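You operate a simulated robot arm through the tools that you are given. There is no shell and no other tool.

You are at the controls of a simulated robot arm. One attempt, no reset.

## Task
Free the vacuum's filter, then test-run the vacuum at the HIGH setting.
Fine: Switch it on first; four pushes on the filter lever; stop it after the run and leave it on. The FILTER lamp ends dark.

The check looks at the end state, three seconds after you hand in, the way a careful person would. Anything else that was tipped, shoved, dropped, spilled or broken makes it a failure.

## Robot
A 6-joint arm with a fingered hand, fixed in place. Base frame: the origin is on the floor under the middle of its stand, x ahead of it, y to its left, z up. Lengths are in mm, angles in degrees, forces in N, time in s.
It reaches about 1346 mm from its shoulder. Its first joint turns from -149.0 to 149.0 degrees. Payload 3.5 kg.
The TCP is the grasp point between the finger pads, 26 mm short of the fingertips. In the tool frame z runs along the fingers and y along their closing line. The gripper opens to 132 mm; its body begins 73 mm behind the TCP. The gripper is a hand of 4 fingers: y runs from the thumb to the fingers, the wrist lies at [0, 0, -234] in the tool frame.
Orientation is that of the tool frame in the base frame, as [roll, pitch, yaw] about the fixed x, y, z axes, in that order (R = Rz(yaw) Ry(pitch) Rx(roll)). With the fingers straight down and closing along the base's y, the tool's x points along the base's -x, its y along +y and its z along -z.

## Interface
- The arm moves only by the tool nudge_tool. Its argument "motion" is one flat list of numbers, 6 for each row, row after row: the turn, a rotation vector about the tool's x, y, z in degrees, then the shift along the tool's x, y, z in cm. In form: [wx, wy, wz, x, y, z, wx, wy, wz, x, y, z, ...]. A call has 1 to 20 rows; each row is the pose to reach, as a shift and turn from the pose commanded when the call began, along the tool's axes at that moment. A row lasts 0.2 s, in which the tool goes at most 50 mm and 8.6 degrees; a call with a longer step from one row to the next is refused whole. A pose out of reach is approached as far as the arm can. The call stops where the force on the tool passes 50 N (or 10 N more than at its start, if that is more) or the arm is blocked; 0.2 s more then pass. In this call time passes only in rows, and 0.2 s behind the last. It gives the time, the measured TCP pose, the force on the tool (base axes), the opening and the grip force at its end, in the units of the frame above (readings bear some noise), with the torque about the TCP (base axes, N m) and any sound that the robot's microphone picked up.
- Cameras (640 x 400 px; columns grow to the right, rows downward): "scene" is fixed at [219.7, -649.8, 1400.3]; the picture's right is [-0.94, 0.35, 0.00], its down [0.29, 0.78, -0.56] and it looks along [-0.19, -0.52, -0.83] (base axes); focal length 214 px, centre (320, 200). "wrist" rides on the gripper at [68, 2, -97] in the tool frame; the picture's right is [-0.03, 1.00, 0.00], its down [-0.82, -0.02, -0.58] and it looks along [-0.58, -0.02, 0.82] (tool axes); focal length 270 px, centre (320, 200). There is no depth. A picture from a camera that has moved, and an enlarged one, comes with that camera's place and axes in the base frame and with its lens.
- snapshot(camera): a new picture of that camera. The clock stands still meanwhile.
- move_column(by): slides the trunk up (or, below 0, down) by that many mm; the arm rides with it, the base frame stays. It gives what a move gives, with no picture.
- move_fingers(finger1, finger2, finger3, thumb_bend): sets how far each is bent, from 0 (flat) to 1 (curled in); at 0.3 the hand is open as for a grip, at 0.7 the pads meet at the TCP. One left out holds its place. A second passes; each finger stops where it meets its share of the squeeze, and holds until it gets a number again. It is the only way to open and close the hand. It gives what a move gives, with no picture; readings hold the bend of each and the force on the fingers (four entries, about 0 where the hand has none), thumb and palm.
- inspect(camera, box): a new picture of the part [left, top, right, bottom] of that camera's present view, enlarged. The clock stands still meanwhile.
- close_job(): hands the job in; it is judged then, once.

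Nothing tells you positions but the pictures and the camera data. Unless the task says otherwise, let go and move clear before handing in.

The tools are called after "Emit:" as name(argument=value, ...) on one line, values as JSON. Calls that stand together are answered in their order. nudge_tool: Moves the arm, as the interface text tells. Its arguments: {"type":"object","properties":{"motion":{"type":"array","items":{"type":"number"}}},"required":["motion"]} The other tools are called the same way: move_column (by) moves the trunk up or down; move_fingers (finger1, finger2, finger3, thumb_bend) moves the fingers one by one; snapshot (camera) takes a picture; inspect (camera, box) takes an enlarged picture of a part of a camera's view; close_job () hands the job in.

At the start:

```text
t: 0.0
eef_pos: [537.6, -0.5, 885.6]
ee_rot: [-180.0, 0.1, 89.9]
ft_force: [-0.5, -0.9, 0.7]
torque: [0.03, 0.01, -0.04]
width: 131.5
grasp_force: 0.1
shape: jaw
bend: [0.3, 0.3, 0.3, 0.3]
finger forces: [0.0, 0.0, 0.0, 0.1, 0.0, 0.0]
trunk travel left (down, up): [-785.0, 185.0]
```

scene: 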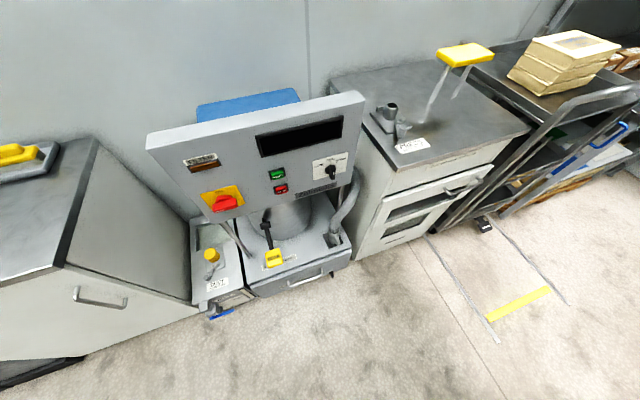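
wrist: 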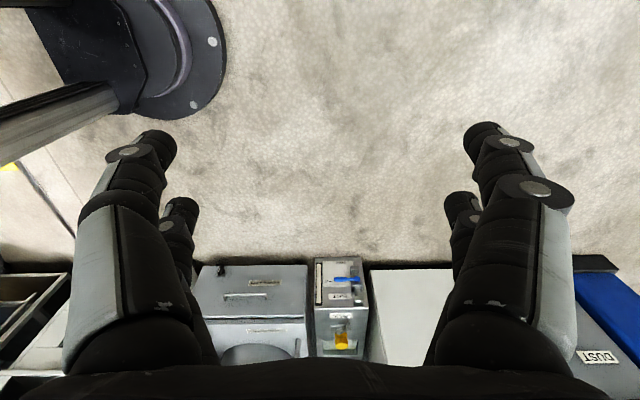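

I see a vacuum unit with a control panel (red rotary switch, green/red buttons, a selector) at the robot's right (‑y) side, with a lever and a yellow-ended handle below. I'll look closer before moving.

Emit:
inspect(camera="scene", box=[140, 80, 370, 220])

Emit:
inspect(camera="scene", box=[180, 190, 370, 320])

Emit:
inspect(camera="scene", box=[140, 130, 260, 220])

Emit:
inspect(camera="scene", box=[250, 100, 370, 210])

```text
2.78 times, centred on (255, 150) of scene
camera zoom: at [219.7, -649.8, 1400.3], right [-0.94, 0.35, 0.0], down [0.29, 0.78, -0.56], along [-0.19, -0.52, -0.83], focal length 597 px, centre (501, 339)
```

zoom: 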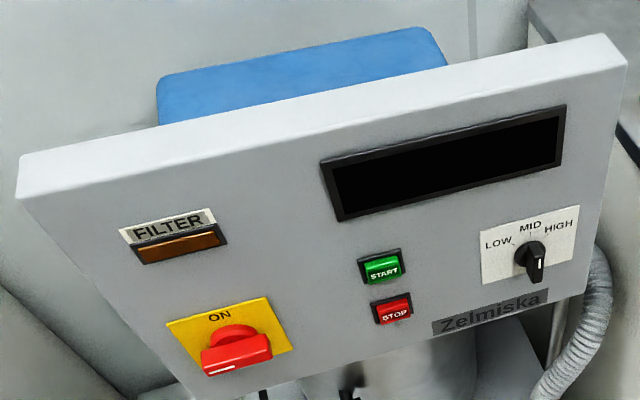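

```text
3.08 times, centred on (275, 255) of scene
camera zoom: at [219.7, -649.8, 1400.3], right [-0.94, 0.35, 0.0], down [0.29, 0.78, -0.56], along [-0.19, -0.52, -0.83], focal length 660 px, centre (458, 31)
```

zoom: 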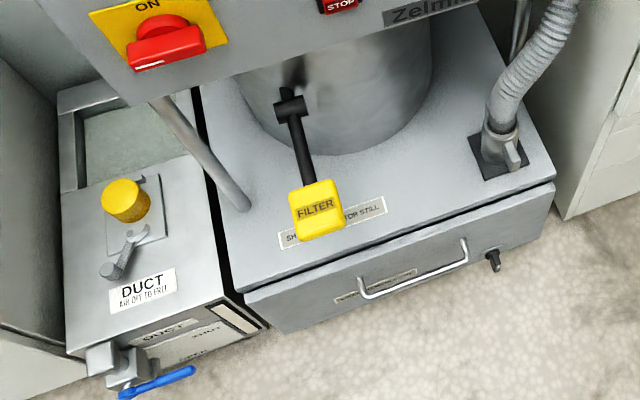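

```text
4.44 times, centred on (200, 175) of scene
camera zoom: at [219.7, -649.8, 1400.3], right [-0.94, 0.35, 0.0], down [0.29, 0.78, -0.56], along [-0.19, -0.52, -0.83], focal length 953 px, centre (853, 311)
```

zoom: 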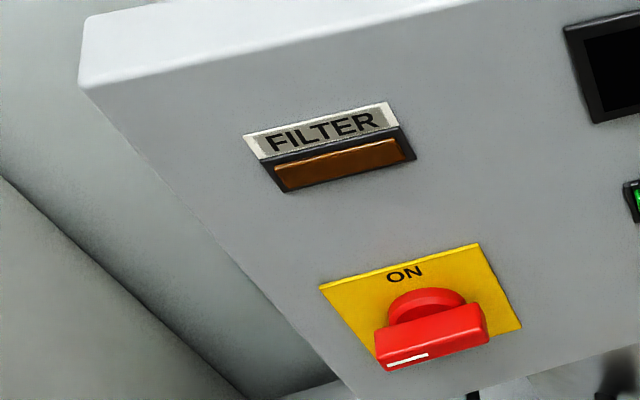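

```text
3.64 times, centred on (310, 155) of scene
camera zoom: at [219.7, -649.8, 1400.3], right [-0.94, 0.35, 0.0], down [0.29, 0.78, -0.56], along [-0.19, -0.52, -0.83], focal length 780 px, centre (356, 364)
```

zoom: 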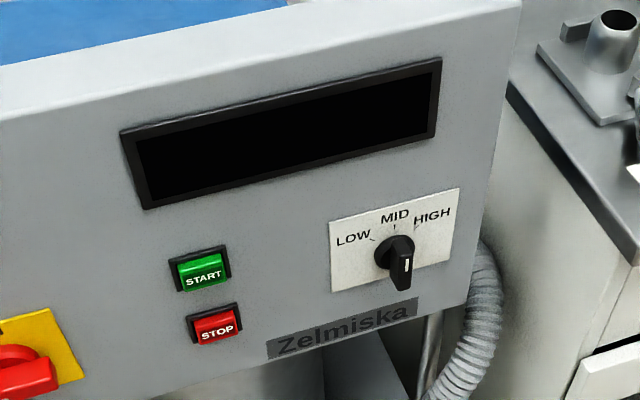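

The panel faces +y at roughly x≈250, y≈-850. I'll bring the wrist camera to a more frontal view, staying well clear of everything.

Emit:
nudge_tool(motion=[0, -4.4, 0, -3.1, -3, -0.8, 0, -8.8, 0, -6.2, -6, -1.6, 0, -13.2, 0, -9.3, -9, -2.4, 0, -17.6, 0, -12.4, -12, -3.2, 0, -22, 0, -15.6, -15, -4, 0, -26.4, 0, -18.7, -18, -4.8, 0, -30.8, 0, -21.8, -21, -5.6, 0, -35, 0, -25, -24, -6.5])

Emit:
snapshot(camera="wrist")

Emit:
snapshot(camera="scene")

```text
t: 1.8
eef_pos: [495.1, -329.0, 929.0]
ee_rot: [-179.5, 34.9, 90.0]
ft_force: [0.0, 0.5, -0.4]
torque: [0.02, -0.02, -0.02]
width: 132.1
grasp_force: 0.1
shape: jaw
bend: [0.3, 0.3, 0.3, 0.3]
finger forces: [0.1, 0.1, 0.0, 0.1, 0.0, 0.0]
out of reach, approached as far as the arm can: row 1, 2, 3, 4, 5, 6, 7, 8
trunk travel left (down, up): [-785.0, 185.0]
```

```text
taken
camera wrist: at [498.5, -218.1, 967.3], right [1.0, -0.03, 0.01], down [-0.02, -0.34, 0.94], along [-0.02, -0.94, -0.34], focal length 270 px, centre (320, 200)
```

wrist: 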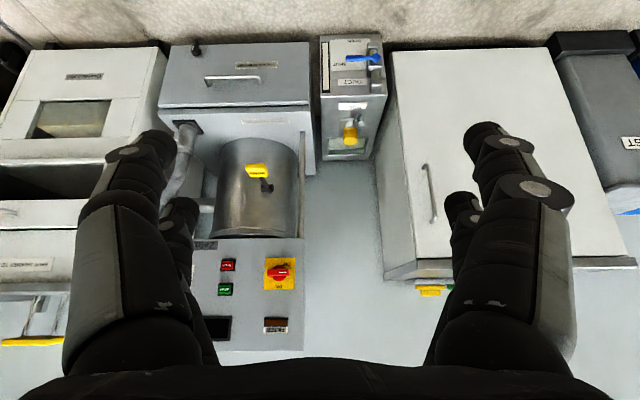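

```text
taken
```

scene: 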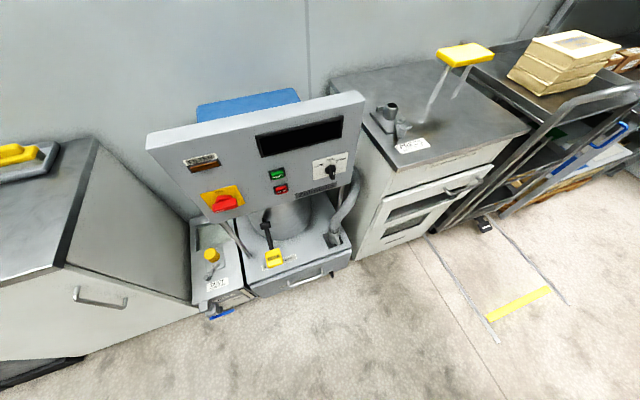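

I triangulated the targets: main switch ≈[358,-1053,892], START ≈[199,-1041,950], selector ≈[35,-1045,903], and the yellow lever end ≈[295,-954,615]. The last move hit a reach limit near the base, so I'll try a small outward step to see which pose the next call counts from.

Emit:
nudge_tool(motion=[0, 0, 0, -4.1, 0, 2.87])

```text
t: 2.2
eef_pos: [495.5, -380.9, 929.8]
ee_rot: [-179.9, 35.2, 90.1]
ft_force: [-0.7, 0.3, -0.4]
torque: [0.0, 0.02, 0.03]
width: 131.9
grasp_force: 0.1
shape: jaw
bend: [0.3, 0.3, 0.3, 0.3]
finger forces: [0.0, 0.0, 0.0, 0.1, 0.0, 0.0]
trunk travel left (down, up): [-785.0, 185.0]
```

The call counts from the pose actually reached, so that's settled. I'll now move to a standoff in front of the panel with the hand pointing at it (-y), about 260 mm short.

Emit:
nudge_tool(motion=[0, -5.5, 0, -2.93, -1.65, 2.42, 0, -11, 0, -5.86, -3.3, 4.84, 0, -16.5, 0, -8.79, -4.95, 7.26, 0, -22, 0, -11.72, -6.6, 9.68, 0, -27.5, 0, -14.65, -8.25, 12.1, 0, -33, 0, -17.58, -9.9, 14.52, 0, -38.5, 0, -20.51, -11.55, 16.94, 0, -44, 0, -23.44, -13.2, 19.36, 0, -49.5, 0, -26.37, -14.85, 21.78, 0, -55, 0, -29.3, -16.5, 24.2])

Emit:
snapshot(camera="wrist")

Emit:
snapshot(camera="scene")

```text
t: 4.4
eef_pos: [329.9, -759.0, 1119.0]
ee_rot: [-171.0, 89.7, 99.1]
ft_force: [0.3, 0.2, -0.3]
torque: [0.03, -0.02, 0.04]
width: 132.0
grasp_force: 0.0
shape: jaw
bend: [0.3, 0.3, 0.3, 0.3]
finger forces: [0.1, 0.0, 0.0, 0.1, 0.0, 0.0]
out of reach, approached as far as the arm can: row 1, 2, 3, 4, 5, 6, 7, 8, 9, 10
trunk travel left (down, up): [-785.0, 185.0]
```

```text
taken
camera wrist: at [332.2, -662.8, 1049.6], right [1.0, 0.0, 0.02], down [-0.02, 0.57, 0.82], along [-0.01, -0.82, 0.57], focal length 270 px, centre (320, 200)
```

wrist: 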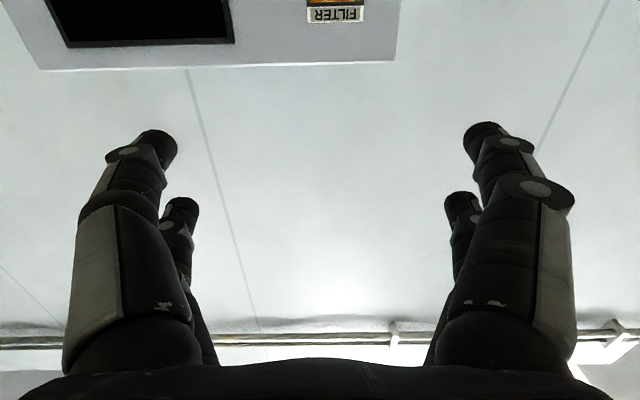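

```text
taken
```

scene: 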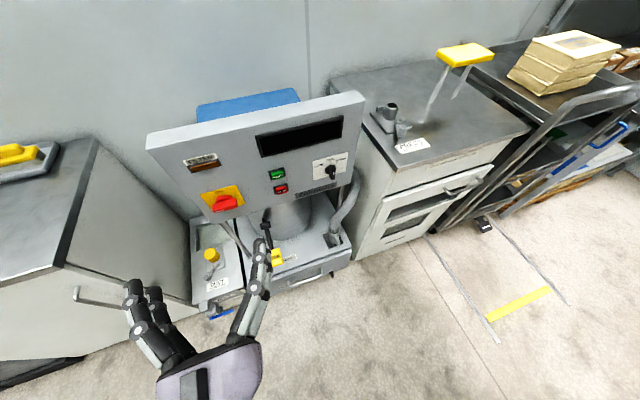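

The wrist height stays fixed at about 1120, so vertical travel has to come from the column. I'll roll the hand 90° here in free space, then lower the trunk.

Emit:
nudge_tool(motion=[0, 0, 8.2, 0, 0, 0, 0, 0, 16.4, 0, 0, 0, 0, 0, 24.6, 0, 0, 0, 0, 0, 32.8, 0, 0, 0, 0, 0, 41, 0, 0, 0, 0, 0, 49.2, 0, 0, 0, 0, 0, 57.4, 0, 0, 0, 0, 0, 65.6, 0, 0, 0, 0, 0, 73.8, 0, 0, 0, 0, 0, 82, 0, 0, 0, 0, 0, 90, 0, 0, 0])

Emit:
move_column(by=-150)

Emit:
snapshot(camera="wrist")

Emit:
snapshot(camera="scene")

```text
t: 6.8
eef_pos: [326.7, -761.0, 1120.5]
ee_rot: [89.8, -0.1, 0.0]
ft_force: [0.3, 1.0, -0.2]
torque: [-0.01, -0.02, 0.0]
width: 132.0
grasp_force: 0.1
shape: jaw
bend: [0.3, 0.3, 0.3, 0.3]
finger forces: [0.0, 0.1, 0.1, 0.0, 0.1, 0.0]
out of reach, approached as far as the arm can: row 3, 4, 5, 6, 7, 8, 9, 10, 11
trunk travel left (down, up): [-785.0, 185.0]
```

```text
t: 8.6
eef_pos: [326.8, -760.4, 971.2]
ee_rot: [89.8, -0.1, 0.0]
ft_force: [-0.1, -0.1, -0.6]
torque: [0.02, 0.0, 0.0]
width: 131.9
grasp_force: 0.1
shape: jaw
bend: [0.3, 0.3, 0.3, 0.3]
finger forces: [0.0, 0.0, 0.0, 0.0, 0.0, 0.1]
trunk travel left (down, up): [-635.0, 335.0]
```

```text
taken
camera wrist: at [396.5, -663.8, 970.8], right [-0.02, 0.0, 1.0], down [-0.82, 0.58, -0.02], along [-0.58, -0.82, -0.01], focal length 270 px, centre (320, 200)
```

wrist: 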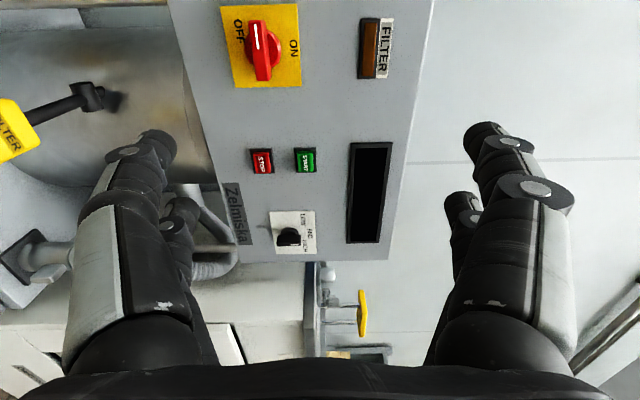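

```text
taken
```

scene: 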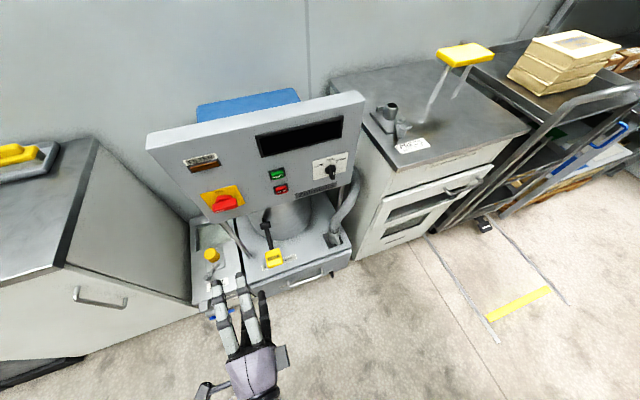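

The OFF/ON labels and the selector are now visible, though the view is rotated: picture right is up. I'll enlarge the details.

Emit:
inspect(camera="wrist", box=[200, 0, 320, 100])

Emit:
inspect(camera="wrist", box=[220, 130, 340, 260])

Emit:
inspect(camera="wrist", box=[0, 0, 200, 200])

```text
4.00 times, centred on (260, 50) of wrist
camera zoom: at [396.5, -663.8, 970.8], right [-0.02, 0.0, 1.0], down [-0.82, 0.58, -0.02], along [-0.58, -0.82, -0.01], focal length 1081 px, centre (560, 800)
```

zoom: 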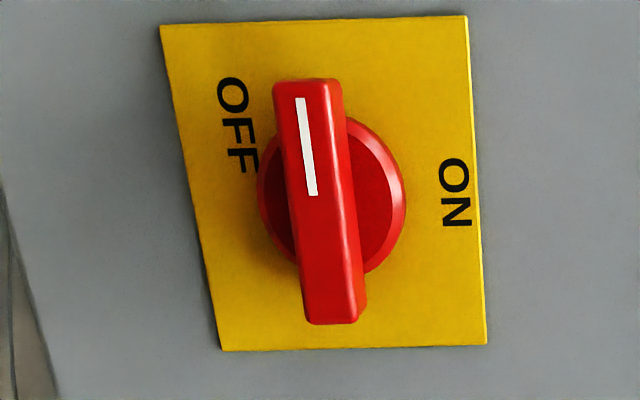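

```text
3.08 times, centred on (280, 195) of wrist
camera zoom: at [396.5, -663.8, 970.8], right [-0.02, 0.0, 1.0], down [-0.82, 0.58, -0.02], along [-0.58, -0.82, -0.01], focal length 832 px, centre (443, 215)
```

zoom: 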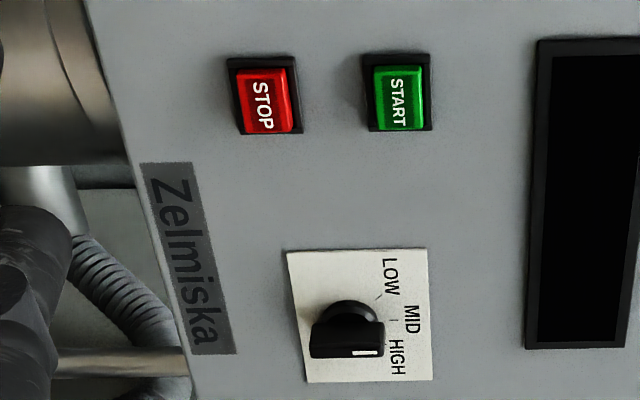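

```text
2.00 times, centred on (100, 100) of wrist
camera zoom: at [396.5, -663.8, 970.8], right [-0.02, 0.0, 1.0], down [-0.82, 0.58, -0.02], along [-0.58, -0.82, -0.01], focal length 541 px, centre (760, 400)
```

zoom: 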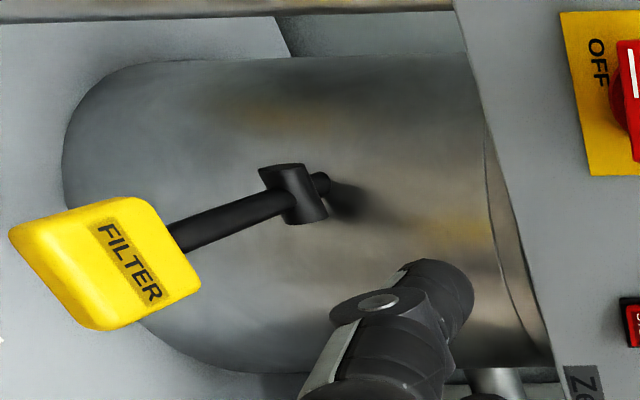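

Confirmed: the switch points to OFF, ON is a quarter turn clockwise, and the selector is at MID. The panel face is vertical at y≈-1055. Before approaching, I'll check how the fingers are arranged.

Emit:
inspect(camera="scene", box=[170, 250, 330, 400])

Emit:
move_column(by=-70)

Emit:
nudge_tool(motion=[0, 0, 0, 1.4, 0, 2, 0, 0, 0, 2.8, 0, 5, 0, 0, 0, 2.8, 0, 8])

Emit:
snapshot(camera="wrist")

Emit:
snapshot(camera="scene")

```text
2.67 times, centred on (250, 325) of scene
camera zoom: at [219.7, -649.8, 1400.3], right [-0.94, 0.35, 0.0], down [0.29, 0.78, -0.56], along [-0.19, -0.52, -0.83], focal length 572 px, centre (507, -133)
```

zoom: 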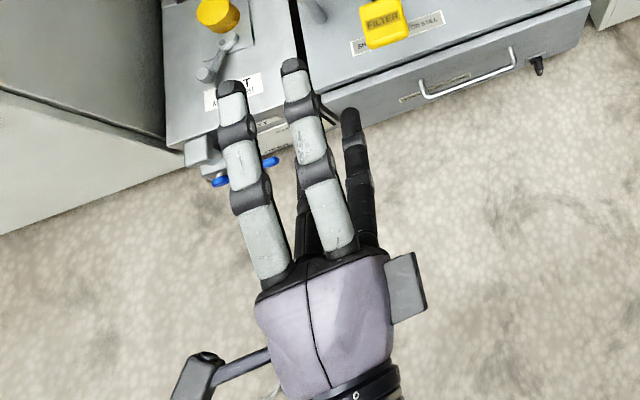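

```text
t: 9.6
eef_pos: [327.1, -760.0, 901.4]
ee_rot: [89.8, 0.0, 0.0]
ft_force: [0.1, 0.7, 0.1]
torque: [0.0, -0.07, 0.02]
width: 131.8
grasp_force: 0.0
shape: jaw
bend: [0.3, 0.3, 0.3, 0.3]
finger forces: [0.0, 0.0, 0.1, 0.0, 0.1, 0.0]
trunk travel left (down, up): [-565.0, 405.0]
```

```text
t: 10.4
eef_pos: [354.0, -840.8, 900.7]
ee_rot: [89.8, 0.0, 0.1]
ft_force: [1.4, -0.3, -0.6]
torque: [0.02, -0.02, 0.0]
width: 132.1
grasp_force: 0.2
shape: jaw
bend: [0.3, 0.3, 0.3, 0.3]
finger forces: [0.0, 0.1, 0.1, 0.1, 0.2, 0.0]
trunk travel left (down, up): [-565.0, 405.0]
```

```text
taken
camera wrist: at [422.9, -744.2, 900.9], right [-0.02, 0.0, 1.0], down [-0.82, 0.58, -0.02], along [-0.58, -0.82, -0.01], focal length 270 px, centre (320, 200)
```

wrist: 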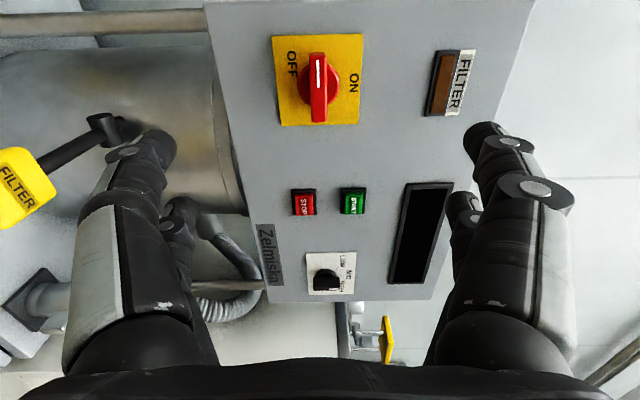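

```text
taken
```

scene: 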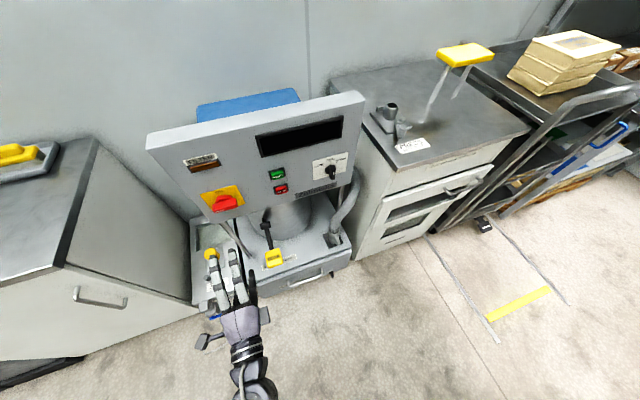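

The switch axis is at [356, ·, 900] and its handle protrudes to about y≈-1028. I'll advance in steps and look again when close.

Emit:
nudge_tool(motion=[0, 0, 0, 0.1, 0, 4, 0, 0, 0, 0.2, 0, 8, 0, 0, 0, 0.2, 0, 11, 0, 0, 0, 0.2, 0, 13])

Emit:
snapshot(camera="wrist")

Emit:
inspect(camera="scene", box=[140, 130, 300, 280])

```text
t: 11.4
eef_pos: [355.1, -971.0, 901.8]
ee_rot: [89.8, 0.0, -0.1]
ft_force: [1.0, -1.1, -0.4]
torque: [0.01, -0.03, 0.02]
width: 131.9
grasp_force: 0.0
shape: jaw
bend: [0.3, 0.3, 0.3, 0.3]
finger forces: [0.0, 0.0, 0.0, 0.1, 0.0, 0.1]
trunk travel left (down, up): [-565.0, 405.0]
```

```text
taken
camera wrist: at [425.3, -874.0, 901.2], right [-0.02, 0.01, 1.0], down [-0.82, 0.58, -0.02], along [-0.58, -0.82, -0.01], focal length 270 px, centre (320, 200)
```

wrist: 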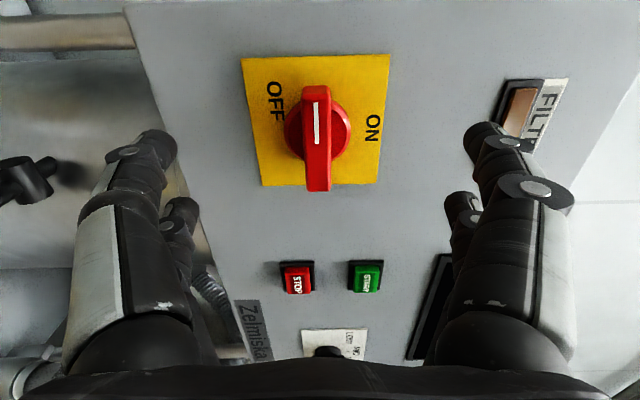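

```text
2.67 times, centred on (220, 205) of scene
camera zoom: at [219.7, -649.8, 1400.3], right [-0.94, 0.35, 0.0], down [0.29, 0.78, -0.56], along [-0.19, -0.52, -0.83], focal length 572 px, centre (587, 187)
```

zoom: 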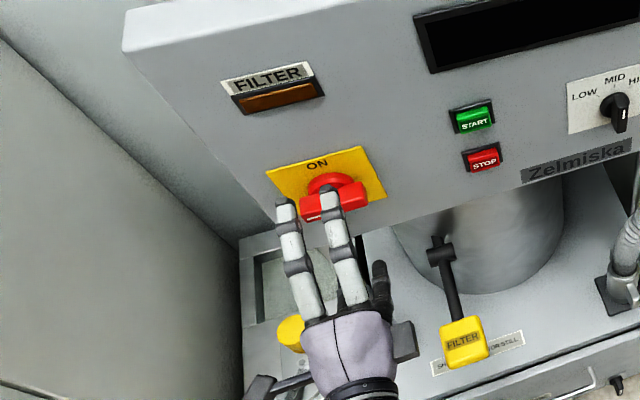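

The switch centre reads [356.5, -1031 (front), 899] and I'm lined up. I'll advance until the fingertips straddle the handle, just short of the panel.

Emit:
move_column(by=-2)

Emit:
nudge_tool(motion=[0, 0, 0, 0.1, 0, 2, 0, 0, 0, 0.1, 0, 3.5, 0, 0, 0, 0.1, 0, 4.4, 0, 0, 0, 0.1, 0, 5.0])

Emit:
snapshot(camera="wrist")

Emit:
inspect(camera="scene", box=[160, 150, 280, 260])

```text
t: 11.9
eef_pos: [355.8, -969.0, 899.0]
ee_rot: [89.7, 0.1, 0.0]
ft_force: [-0.7, 0.0, 0.1]
torque: [0.01, 0.03, -0.03]
width: 132.0
grasp_force: 0.0
shape: jaw
bend: [0.3, 0.3, 0.3, 0.3]
finger forces: [0.0, 0.1, 0.0, 0.0, 0.0, 0.0]
trunk travel left (down, up): [-563.0, 407.0]
```

```text
t: 12.9
eef_pos: [357.4, -1020.9, 899.8]
ee_rot: [89.7, 0.0, 0.1]
ft_force: [-0.1, -0.1, -0.9]
torque: [0.0, 0.03, 0.0]
width: 131.9
grasp_force: 0.1
shape: jaw
bend: [0.3, 0.3, 0.3, 0.3]
finger forces: [0.0, 0.0, 0.0, 0.0, 0.0, 0.0]
trunk travel left (down, up): [-563.0, 407.0]
```

```text
taken
camera wrist: at [426.4, -924.9, 899.3], right [-0.02, 0.01, 1.0], down [-0.82, 0.58, -0.02], along [-0.58, -0.82, -0.01], focal length 270 px, centre (320, 200)
```

wrist: 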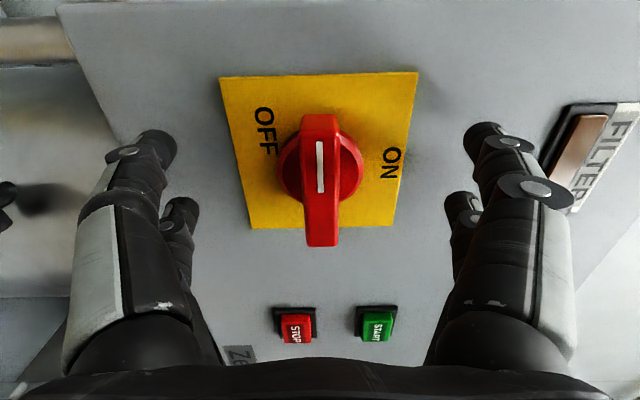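

```text
3.64 times, centred on (220, 205) of scene
camera zoom: at [219.7, -649.8, 1400.3], right [-0.94, 0.35, 0.0], down [0.29, 0.78, -0.56], along [-0.19, -0.52, -0.83], focal length 780 px, centre (684, 182)
```

zoom: 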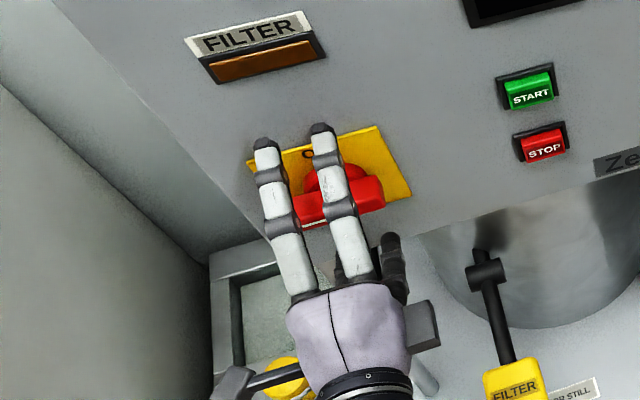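

No contact so far, and the fingers straddle the handle from above and below. I'll close partway and check the alignment.

Emit:
move_fingers(finger1=0.5, finger2=0.5, finger3=0.5, thumb_bend=0.5)

Emit:
snapshot(camera="wrist")

Emit:
inspect(camera="scene", box=[160, 150, 280, 260])

```text
t: 13.9
eef_pos: [357.3, -1021.8, 900.1]
ee_rot: [89.6, 0.0, 0.0]
ft_force: [0.0, -0.2, 0.2]
torque: [-0.02, 0.02, -0.02]
width: 66.8
grasp_force: 0.1
shape: fingers
bend: [0.5, 0.5, 0.5, 0.5]
finger forces: [0.1, 0.0, 0.1, 0.1, 0.0, 0.0]
trunk travel left (down, up): [-563.0, 407.0]
```

```text
taken
camera wrist: at [426.5, -924.7, 899.3], right [-0.02, 0.01, 1.0], down [-0.82, 0.58, -0.02], along [-0.58, -0.82, -0.01], focal length 270 px, centre (320, 200)
```

wrist: 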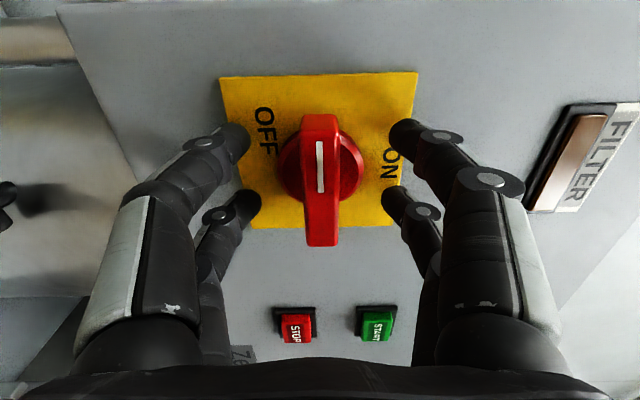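

```text
3.64 times, centred on (220, 205) of scene
camera zoom: at [219.7, -649.8, 1400.3], right [-0.94, 0.35, 0.0], down [0.29, 0.78, -0.56], along [-0.19, -0.52, -0.83], focal length 780 px, centre (684, 182)
```

zoom: 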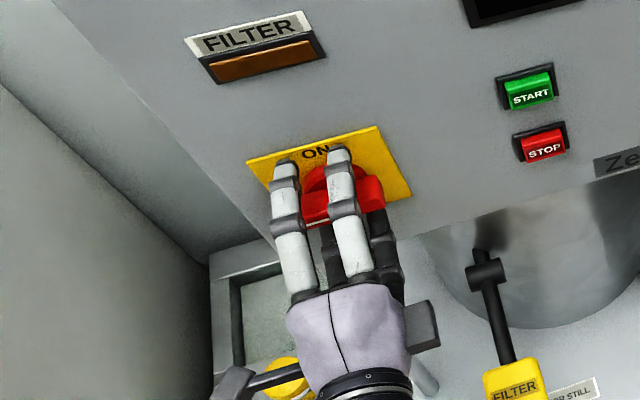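

The fingers are symmetric about the handle. I'll close onto it now.

Emit:
move_fingers(finger1=0.7, finger2=0.7, finger3=0.7, thumb_bend=0.7)

Emit:
snapshot(camera="wrist")

Emit:
inspect(camera="scene", box=[160, 150, 280, 260])

```text
t: 14.9
eef_pos: [357.1, -1020.8, 899.7]
ee_rot: [89.6, -0.1, -0.1]
ft_force: [-1.8, 11.6, -2.7]
torque: [0.06, 0.0, -0.15]
width: 16.0
grasp_force: 13.0
shape: fingers
bend: [0.65, 0.64, 0.64, 0.67]
finger forces: [4.9, 7.3, 8.3, 0.1, 5.7, 0.0]
trunk travel left (down, up): [-563.0, 407.0]
```

```text
taken
camera wrist: at [426.4, -923.9, 899.8], right [-0.03, 0.01, 1.0], down [-0.82, 0.58, -0.02], along [-0.58, -0.82, -0.01], focal length 270 px, centre (320, 200)
```

wrist: 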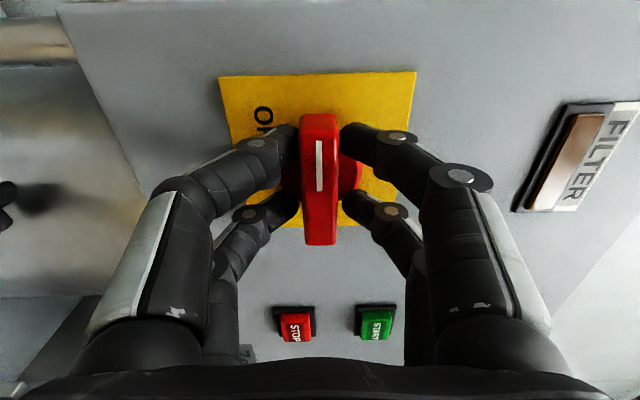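

```text
3.64 times, centred on (220, 205) of scene
camera zoom: at [219.7, -649.8, 1400.3], right [-0.94, 0.35, 0.0], down [0.29, 0.78, -0.56], along [-0.19, -0.52, -0.83], focal length 780 px, centre (684, 182)
```

zoom: 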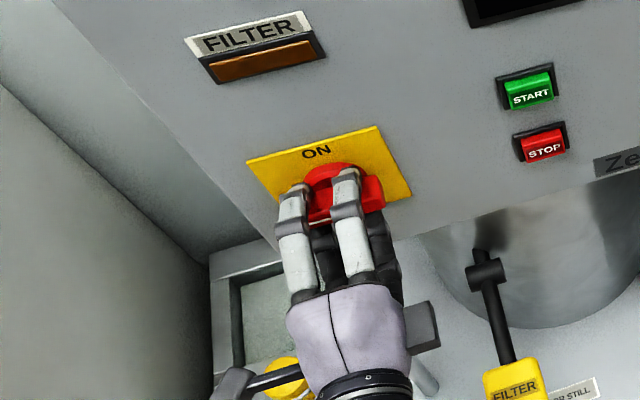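

It's gripped (16 mm, steady forces). I'll turn clockwise in two halves, watching the torque.

Emit:
nudge_tool(motion=[0, 0, 7.5, 0, 0, -0.1, 0, 0, 15, 0, 0, -0.1, 0, 0, 22.5, 0, 0, -0.1, 0, 0, 30, 0, 0, -0.1, 0, 0, 37.5, 0, 0, -0.1, 0, 0, 45, 0, 0, -0.1])

Emit:
snapshot(camera="wrist")

Emit:
inspect(camera="scene", box=[160, 130, 280, 240])

```text
t: 16.4
eef_pos: [357.1, -1019.1, 899.4]
ee_rot: [89.5, -45.1, 0.3]
ft_force: [-0.7, 0.5, 5.5]
torque: [-0.08, 0.03, -0.08]
width: 16.3
grasp_force: 11.4
shape: fingers
bend: [0.63, 0.63, 0.64, 0.68]
finger forces: [7.2, 7.2, 4.4, 0.1, 3.6, 0.1]
trunk travel left (down, up): [-563.0, 407.0]
```

```text
taken
camera wrist: at [405.0, -922.4, 947.8], right [-0.73, 0.0, 0.69], down [-0.56, 0.57, -0.6], along [-0.4, -0.82, -0.41], focal length 270 px, centre (320, 200)
```

wrist: 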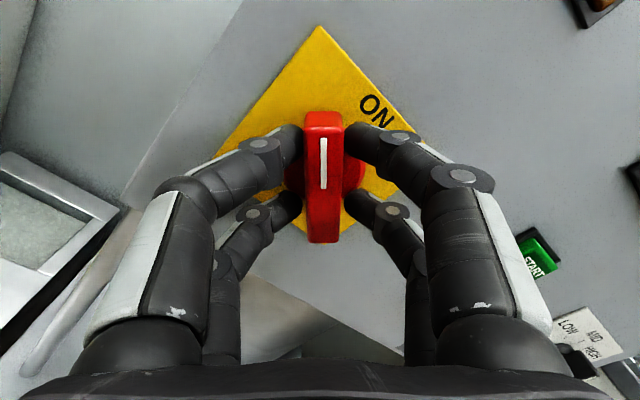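

```text
3.64 times, centred on (220, 185) of scene
camera zoom: at [219.7, -649.8, 1400.3], right [-0.94, 0.35, 0.0], down [0.29, 0.78, -0.56], along [-0.19, -0.52, -0.83], focal length 780 px, centre (684, 254)
```

zoom: 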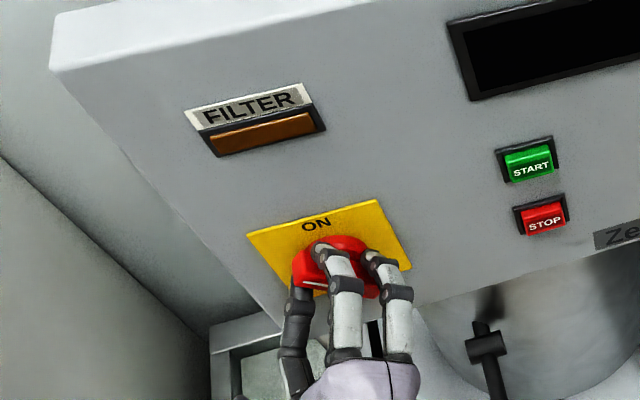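

The handle turns with the hand. I'll do the second 45° now.

Emit:
nudge_tool(motion=[0, 0, 7.5, 0, 0, 0, 0, 0, 15, 0, 0, 0, 0, 0, 22.5, 0, 0, 0, 0, 0, 30, 0, 0, 0, 0, 0, 37.5, 0, 0, 0, 0, 0, 45, 0, 0, 0])

Emit:
snapshot(camera="wrist")

Emit:
inspect(camera="scene", box=[140, 100, 370, 240])

```text
t: 17.8
eef_pos: [354.0, -1016.6, 891.0]
ee_rot: [156.1, -87.5, -65.4]
ft_force: [2.8, 12.1, 19.3]
torque: [-0.8, 0.08, -0.12]
width: 25.8
grasp_force: 19.4
shape: fingers
bend: [0.64, 0.66, 0.66, 0.66]
finger forces: [21.6, 2.5, 4.2, 0.1, 10.4, 0.0]
out of reach, approached as far as the arm can: row 6
trunk travel left (down, up): [-563.0, 407.0]
```

```text
taken
camera wrist: at [353.5, -923.5, 962.3], right [-1.0, -0.01, -0.01], down [0.0, 0.61, -0.79], along [0.01, -0.79, -0.61], focal length 270 px, centre (320, 200)
```

wrist: 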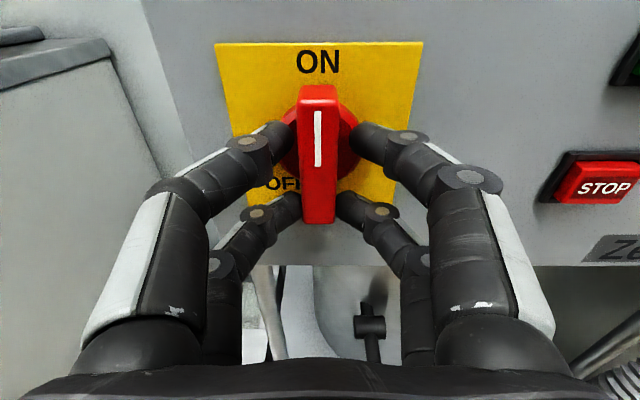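

```text
2.78 times, centred on (255, 170) of scene
camera zoom: at [219.7, -649.8, 1400.3], right [-0.94, 0.35, 0.0], down [0.29, 0.78, -0.56], along [-0.19, -0.52, -0.83], focal length 597 px, centre (501, 284)
```

zoom: 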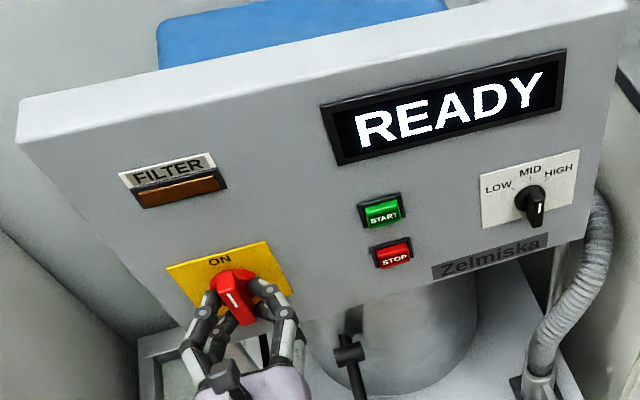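

The display shows READY, so the vacuum is on. I'll open the hand gently and back away.

Emit:
move_fingers(finger1=0.4, finger2=0.4, finger3=0.4, thumb_bend=0.4)

Emit:
nudge_tool(motion=[0, 0, 0, 0, 0, -3, 0, 0, 0, 0, 0, -7, 0, 0, 0, 0, 0, -11, 0, 0, 0, 0, 0, -15])

Emit:
snapshot(camera="wrist")

Emit:
inspect(camera="scene", box=[140, 100, 370, 240])

```text
t: 18.8
eef_pos: [353.2, -1021.8, 888.5]
ee_rot: [156.4, -87.3, -65.9]
ft_force: [0.7, -0.2, 0.0]
torque: [0.01, 0.01, -0.02]
width: 99.3
grasp_force: 0.1
shape: fingers
bend: [0.4, 0.4, 0.4, 0.4]
finger forces: [0.1, 0.0, 0.0, 0.1, 0.1, 0.0]
trunk travel left (down, up): [-563.0, 407.0]
```

```text
t: 19.8
eef_pos: [350.9, -871.3, 885.9]
ee_rot: [155.3, -86.7, -64.9]
ft_force: [0.0, 0.7, 0.0]
torque: [0.0, 0.01, -0.01]
width: 99.1
grasp_force: 0.0
shape: fingers
bend: [0.4, 0.4, 0.4, 0.4]
finger forces: [0.1, 0.0, 0.0, 0.0, 0.0, 0.0]
out of reach, approached as far as the arm can: row 2, 3, 4
trunk travel left (down, up): [-563.0, 407.0]
```

```text
taken
camera wrist: at [350.9, -777.7, 958.1], right [-1.0, -0.01, 0.0], down [0.0, 0.62, -0.79], along [0.01, -0.79, -0.62], focal length 270 px, centre (320, 200)
```

wrist: 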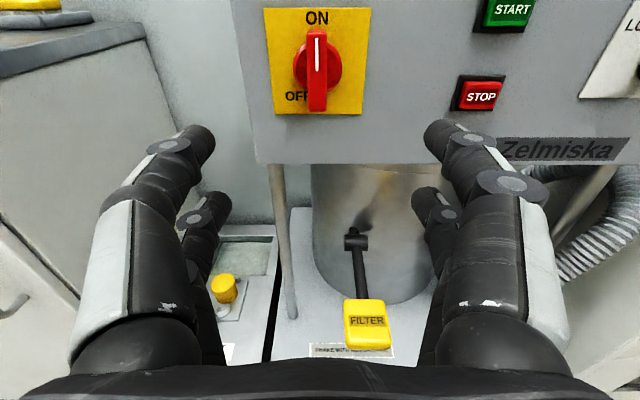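

```text
2.78 times, centred on (255, 170) of scene
camera zoom: at [219.7, -649.8, 1400.3], right [-0.94, 0.35, 0.0], down [0.29, 0.78, -0.56], along [-0.19, -0.52, -0.83], focal length 597 px, centre (501, 284)
```

zoom: 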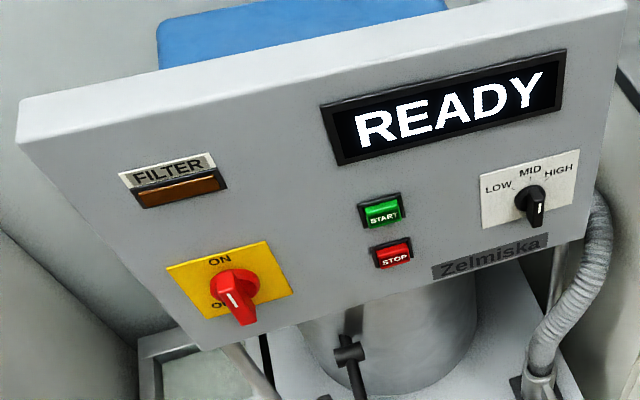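

The main switch is ON and READY is showing. Next I'll read the lever, its label and the drawer before planning the pushes.

Emit:
inspect(camera="wrist", box=[290, 200, 440, 370])

Emit:
inspect(camera="scene", box=[250, 200, 330, 300])

Emit:
snapshot(camera="scene")

```text
2.35 times, centred on (365, 285) of wrist
camera zoom: at [350.9, -777.7, 958.1], right [-1.0, -0.01, 0.0], down [0.0, 0.62, -0.79], along [0.01, -0.79, -0.62], focal length 636 px, centre (214, 0)
```

zoom: 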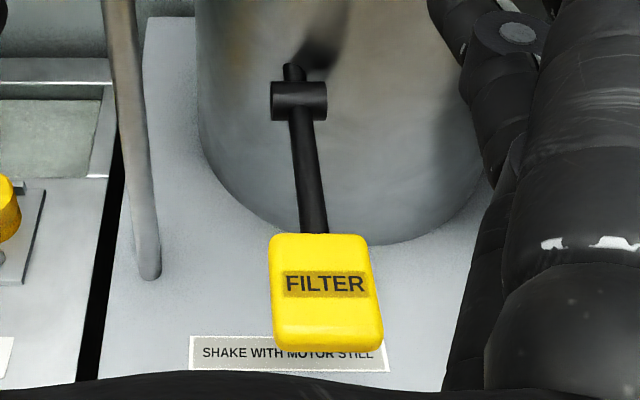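

```text
4.00 times, centred on (290, 250) of scene
camera zoom: at [219.7, -649.8, 1400.3], right [-0.94, 0.35, 0.0], down [0.29, 0.78, -0.56], along [-0.19, -0.52, -0.83], focal length 858 px, centre (440, 0)
```

zoom: 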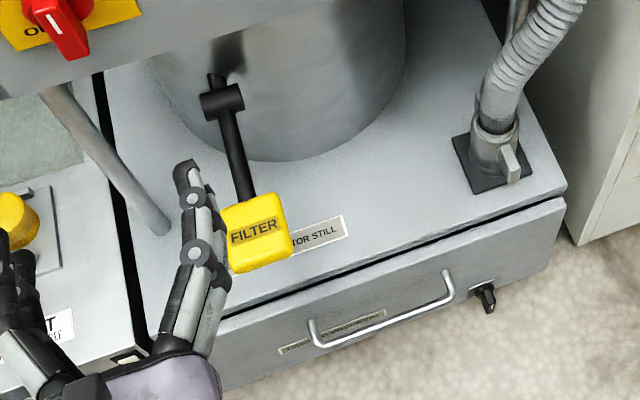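

```text
taken
```

scene: 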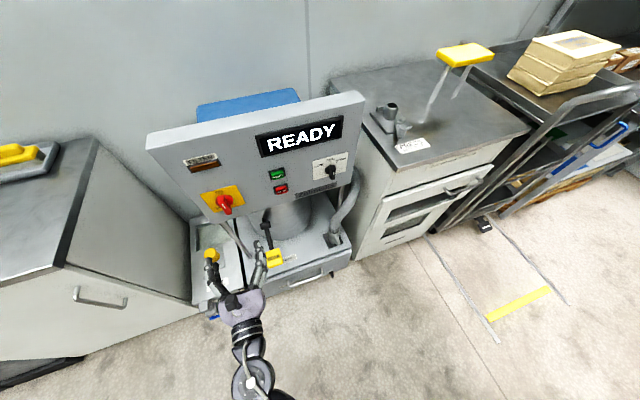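

The label reads "SHAKE WITH MOTOR STILL", and the motor is still. The paddle's top face is at about [293,-958,617], and its pivot axis runs along x, so I push down. I'll back off, pitch the hand down about 20°, bunch the fingers as a pusher, then lower the column well in front of the paddle.

Emit:
nudge_tool(motion=[0, -3.44, 0, -1.38, 1.14, -2.0, 0, -6.88, 0, -2.76, 2.28, -4.0, 0, -10.32, 0, -4.14, 3.42, -6.0, 0, -13.76, 0, -5.52, 4.56, -8.0, 0, -17.2, 0, -6.9, 5.7, -10.0])

Emit:
move_fingers(finger1=0.7, finger2=0.7, finger3=0.7, thumb_bend=0.7)

Emit:
snapshot(camera="wrist")

Emit:
snapshot(camera="scene")

```text
t: 20.9
eef_pos: [292.9, -767.5, 819.4]
ee_rot: [176.6, -70.4, -86.4]
ft_force: [-0.1, 0.7, 0.5]
torque: [0.02, 0.0, -0.01]
width: 99.3
grasp_force: 0.1
shape: fingers
bend: [0.4, 0.4, 0.4, 0.4]
finger forces: [0.0, 0.0, 0.1, 0.0, 0.1, 0.0]
out of reach, approached as far as the arm can: row 4, 5
trunk travel left (down, up): [-563.0, 407.0]
```

```text
t: 21.9
eef_pos: [293.9, -768.3, 819.1]
ee_rot: [176.7, -70.4, -86.5]
ft_force: [0.6, -1.1, 0.6]
torque: [-0.03, 0.01, -0.02]
width: 1.5
grasp_force: 0.1
shape: fingers
bend: [0.7, 0.7, 0.7, 0.7]
finger forces: [0.1, 0.0, 0.0, 0.0, 0.1, 0.1]
trunk travel left (down, up): [-563.0, 407.0]
```

```text
taken
camera wrist: at [293.4, -700.0, 915.5], right [-1.0, 0.0, -0.01], down [0.0, 0.82, -0.58], along [0.0, -0.58, -0.82], focal length 270 px, centre (320, 200)
```

wrist: 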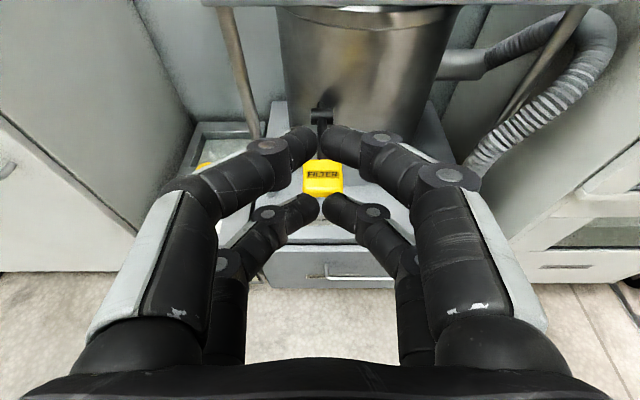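

```text
taken
```

scene: 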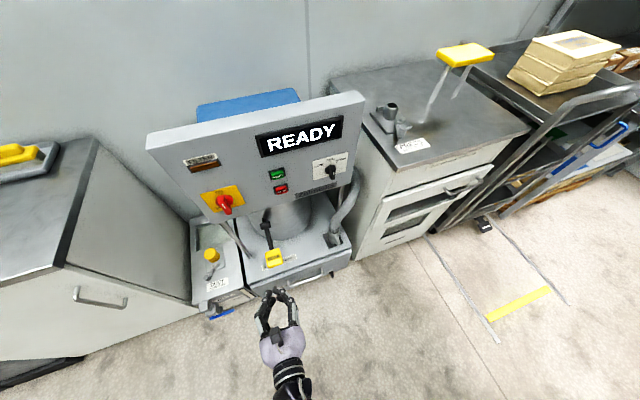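

The fingers form two tip pairs. I'll lower the column with the tips still about 130 mm short of the paddle, then glide forward to hover about 20 mm above it.

Emit:
move_column(by=-145)

Emit:
nudge_tool(motion=[0, 0, 0, 1.38, 0, 3.88, 0, 0, 0, 2.76, 0, 7.77, 0, 0, 0, 3.8, 0, 10.7])

Emit:
snapshot(camera="wrist")

Emit:
inspect(camera="scene", box=[200, 200, 360, 330])

```text
t: 23.7
eef_pos: [293.1, -768.8, 675.5]
ee_rot: [176.8, -70.4, -86.4]
ft_force: [0.2, 0.3, 0.0]
torque: [0.03, -0.03, -0.02]
width: 1.5
grasp_force: 0.1
shape: fingers
bend: [0.7, 0.7, 0.7, 0.7]
finger forces: [0.0, 0.1, 0.0, 0.1, 0.0, 0.1]
trunk travel left (down, up): [-418.0, 552.0]
```

```text
t: 24.5
eef_pos: [294.4, -883.4, 674.5]
ee_rot: [176.9, -70.4, -86.5]
ft_force: [-0.4, 0.9, 0.0]
torque: [0.02, 0.03, -0.05]
width: 1.5
grasp_force: 0.1
shape: fingers
bend: [0.7, 0.7, 0.7, 0.7]
finger forces: [0.0, 0.0, 0.1, 0.0, 0.0, 0.1]
trunk travel left (down, up): [-418.0, 552.0]
```

```text
taken
camera wrist: at [294.2, -815.3, 770.4], right [-1.0, 0.0, -0.01], down [0.0, 0.82, -0.58], along [0.0, -0.58, -0.82], focal length 270 px, centre (320, 200)
```

wrist: 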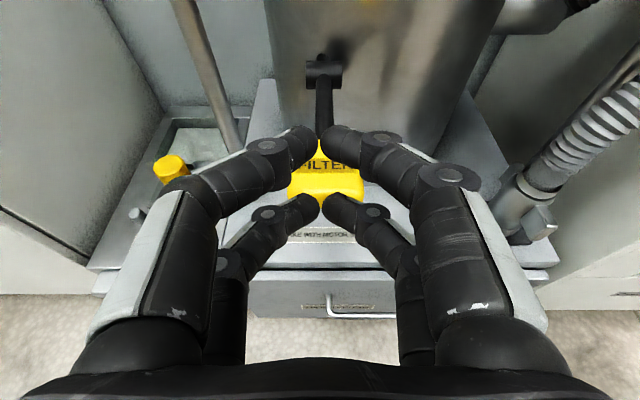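

```text
3.08 times, centred on (280, 265) of scene
camera zoom: at [219.7, -649.8, 1400.3], right [-0.94, 0.35, 0.0], down [0.29, 0.78, -0.56], along [-0.19, -0.52, -0.83], focal length 660 px, centre (443, 0)
```

zoom: 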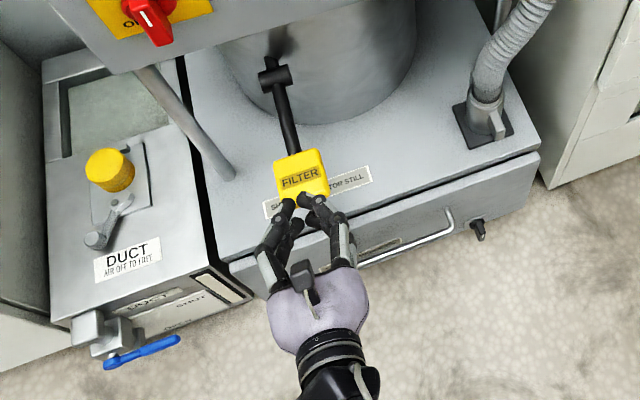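

Aligned over the paddle's x. I'll move 50 mm further forward to hover over its middle, then make a first exploratory push by pitching the hand down, which has the force stop.

Emit:
nudge_tool(motion=[0, 0, 0, 0.84, 0.2, 2.36, 0, 0, 0, 1.68, 0.3, 4.71])

Emit:
nudge_tool(motion=[0, -2.5, 0, -0.9, 0, 0.32, 0, -5, 0, -1.76, 0, 0.62, 0, -7.5, 0, -2.6, 0, 0.93])

Emit:
snapshot(camera="wrist")

Emit:
inspect(camera="scene", box=[200, 200, 360, 330])

```text
t: 25.1
eef_pos: [293.5, -932.5, 674.3]
ee_rot: [176.8, -70.4, -86.6]
ft_force: [0.1, 1.1, -0.1]
torque: [-0.01, 0.04, 0.02]
width: 1.7
grasp_force: 0.1
shape: fingers
bend: [0.7, 0.7, 0.7, 0.7]
finger forces: [0.0, 0.0, 0.0, 0.1, 0.0, 0.0]
trunk travel left (down, up): [-418.0, 552.0]
```

```text
t: 25.9
eef_pos: [292.0, -932.2, 647.3]
ee_rot: [177.6, -63.1, -87.4]
ft_force: [0.9, 0.2, 0.1]
torque: [0.0, 0.02, 0.01]
width: 1.5
grasp_force: 0.0
shape: fingers
bend: [0.7, 0.7, 0.7, 0.7]
finger forces: [0.0, 0.1, 0.0, 0.1, 0.1, 0.0]
trunk travel left (down, up): [-418.0, 552.0]
```

```text
taken
camera wrist: at [292.6, -877.3, 750.6], right [-1.0, 0.0, 0.0], down [0.0, 0.89, -0.47], along [0.0, -0.47, -0.89], focal length 270 px, centre (320, 200)
```

wrist: 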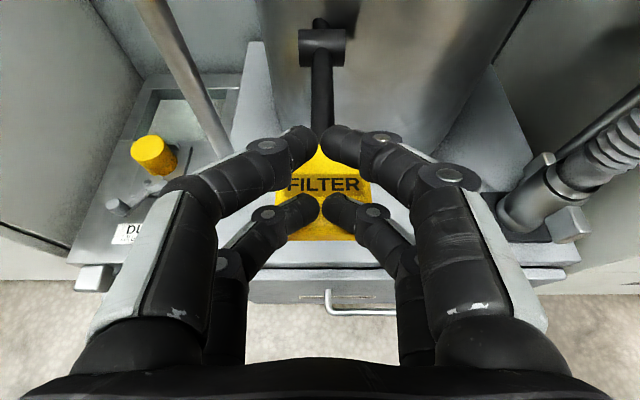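

```text
3.08 times, centred on (280, 265) of scene
camera zoom: at [219.7, -649.8, 1400.3], right [-0.94, 0.35, 0.0], down [0.29, 0.78, -0.56], along [-0.19, -0.52, -0.83], focal length 660 px, centre (443, 0)
```

zoom: 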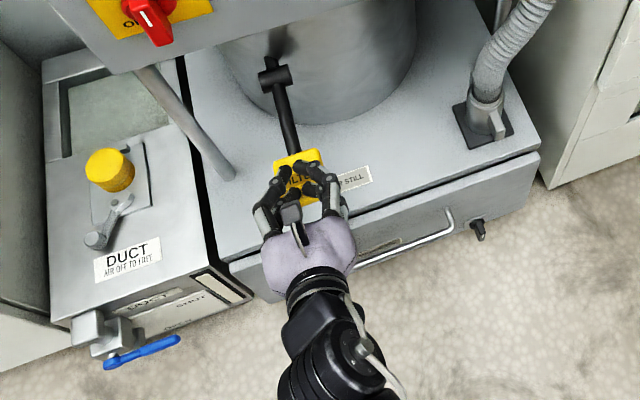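

No contact yet, with the tips just above the paddle. I'll continue down in small steps to feel the lever.

Emit:
nudge_tool(motion=[0, -3, 0, -0.83, 0, 0.76, 0, -6, 0, -1.62, 0, 1.49])

Emit:
snapshot(camera="wrist")

Emit:
inspect(camera="scene", box=[200, 200, 360, 330])

```text
t: 26.5
eef_pos: [291.2, -938.6, 626.7]
ee_rot: [177.9, -57.0, -87.9]
ft_force: [1.3, -0.6, 2.2]
torque: [-0.05, -0.03, -0.02]
width: 1.6
grasp_force: 0.6
shape: fingers
bend: [0.7, 0.7, 0.7, 0.7]
finger forces: [0.0, 0.6, 1.8, 0.1, 0.1, 0.1]
trunk travel left (down, up): [-418.0, 552.0]
```

```text
taken
camera wrist: at [291.9, -894.4, 734.9], right [-1.0, 0.01, 0.0], down [0.01, 0.93, -0.37], along [0.0, -0.37, -0.93], focal length 270 px, centre (320, 200)
```

wrist: 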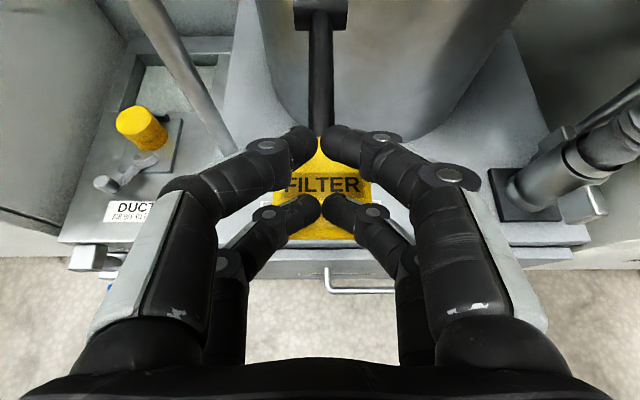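

```text
3.08 times, centred on (280, 265) of scene
camera zoom: at [219.7, -649.8, 1400.3], right [-0.94, 0.35, 0.0], down [0.29, 0.78, -0.56], along [-0.19, -0.52, -0.83], focal length 660 px, centre (443, 0)
```

zoom: 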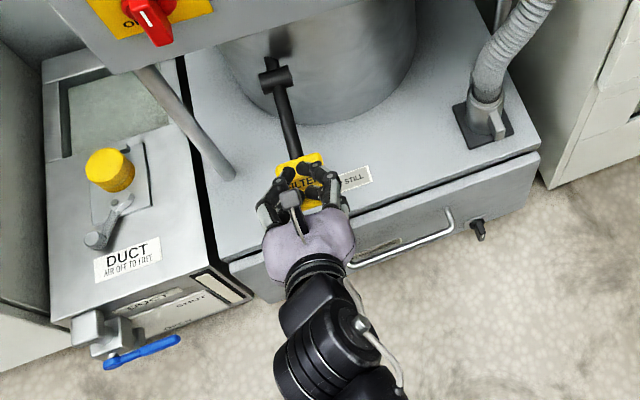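

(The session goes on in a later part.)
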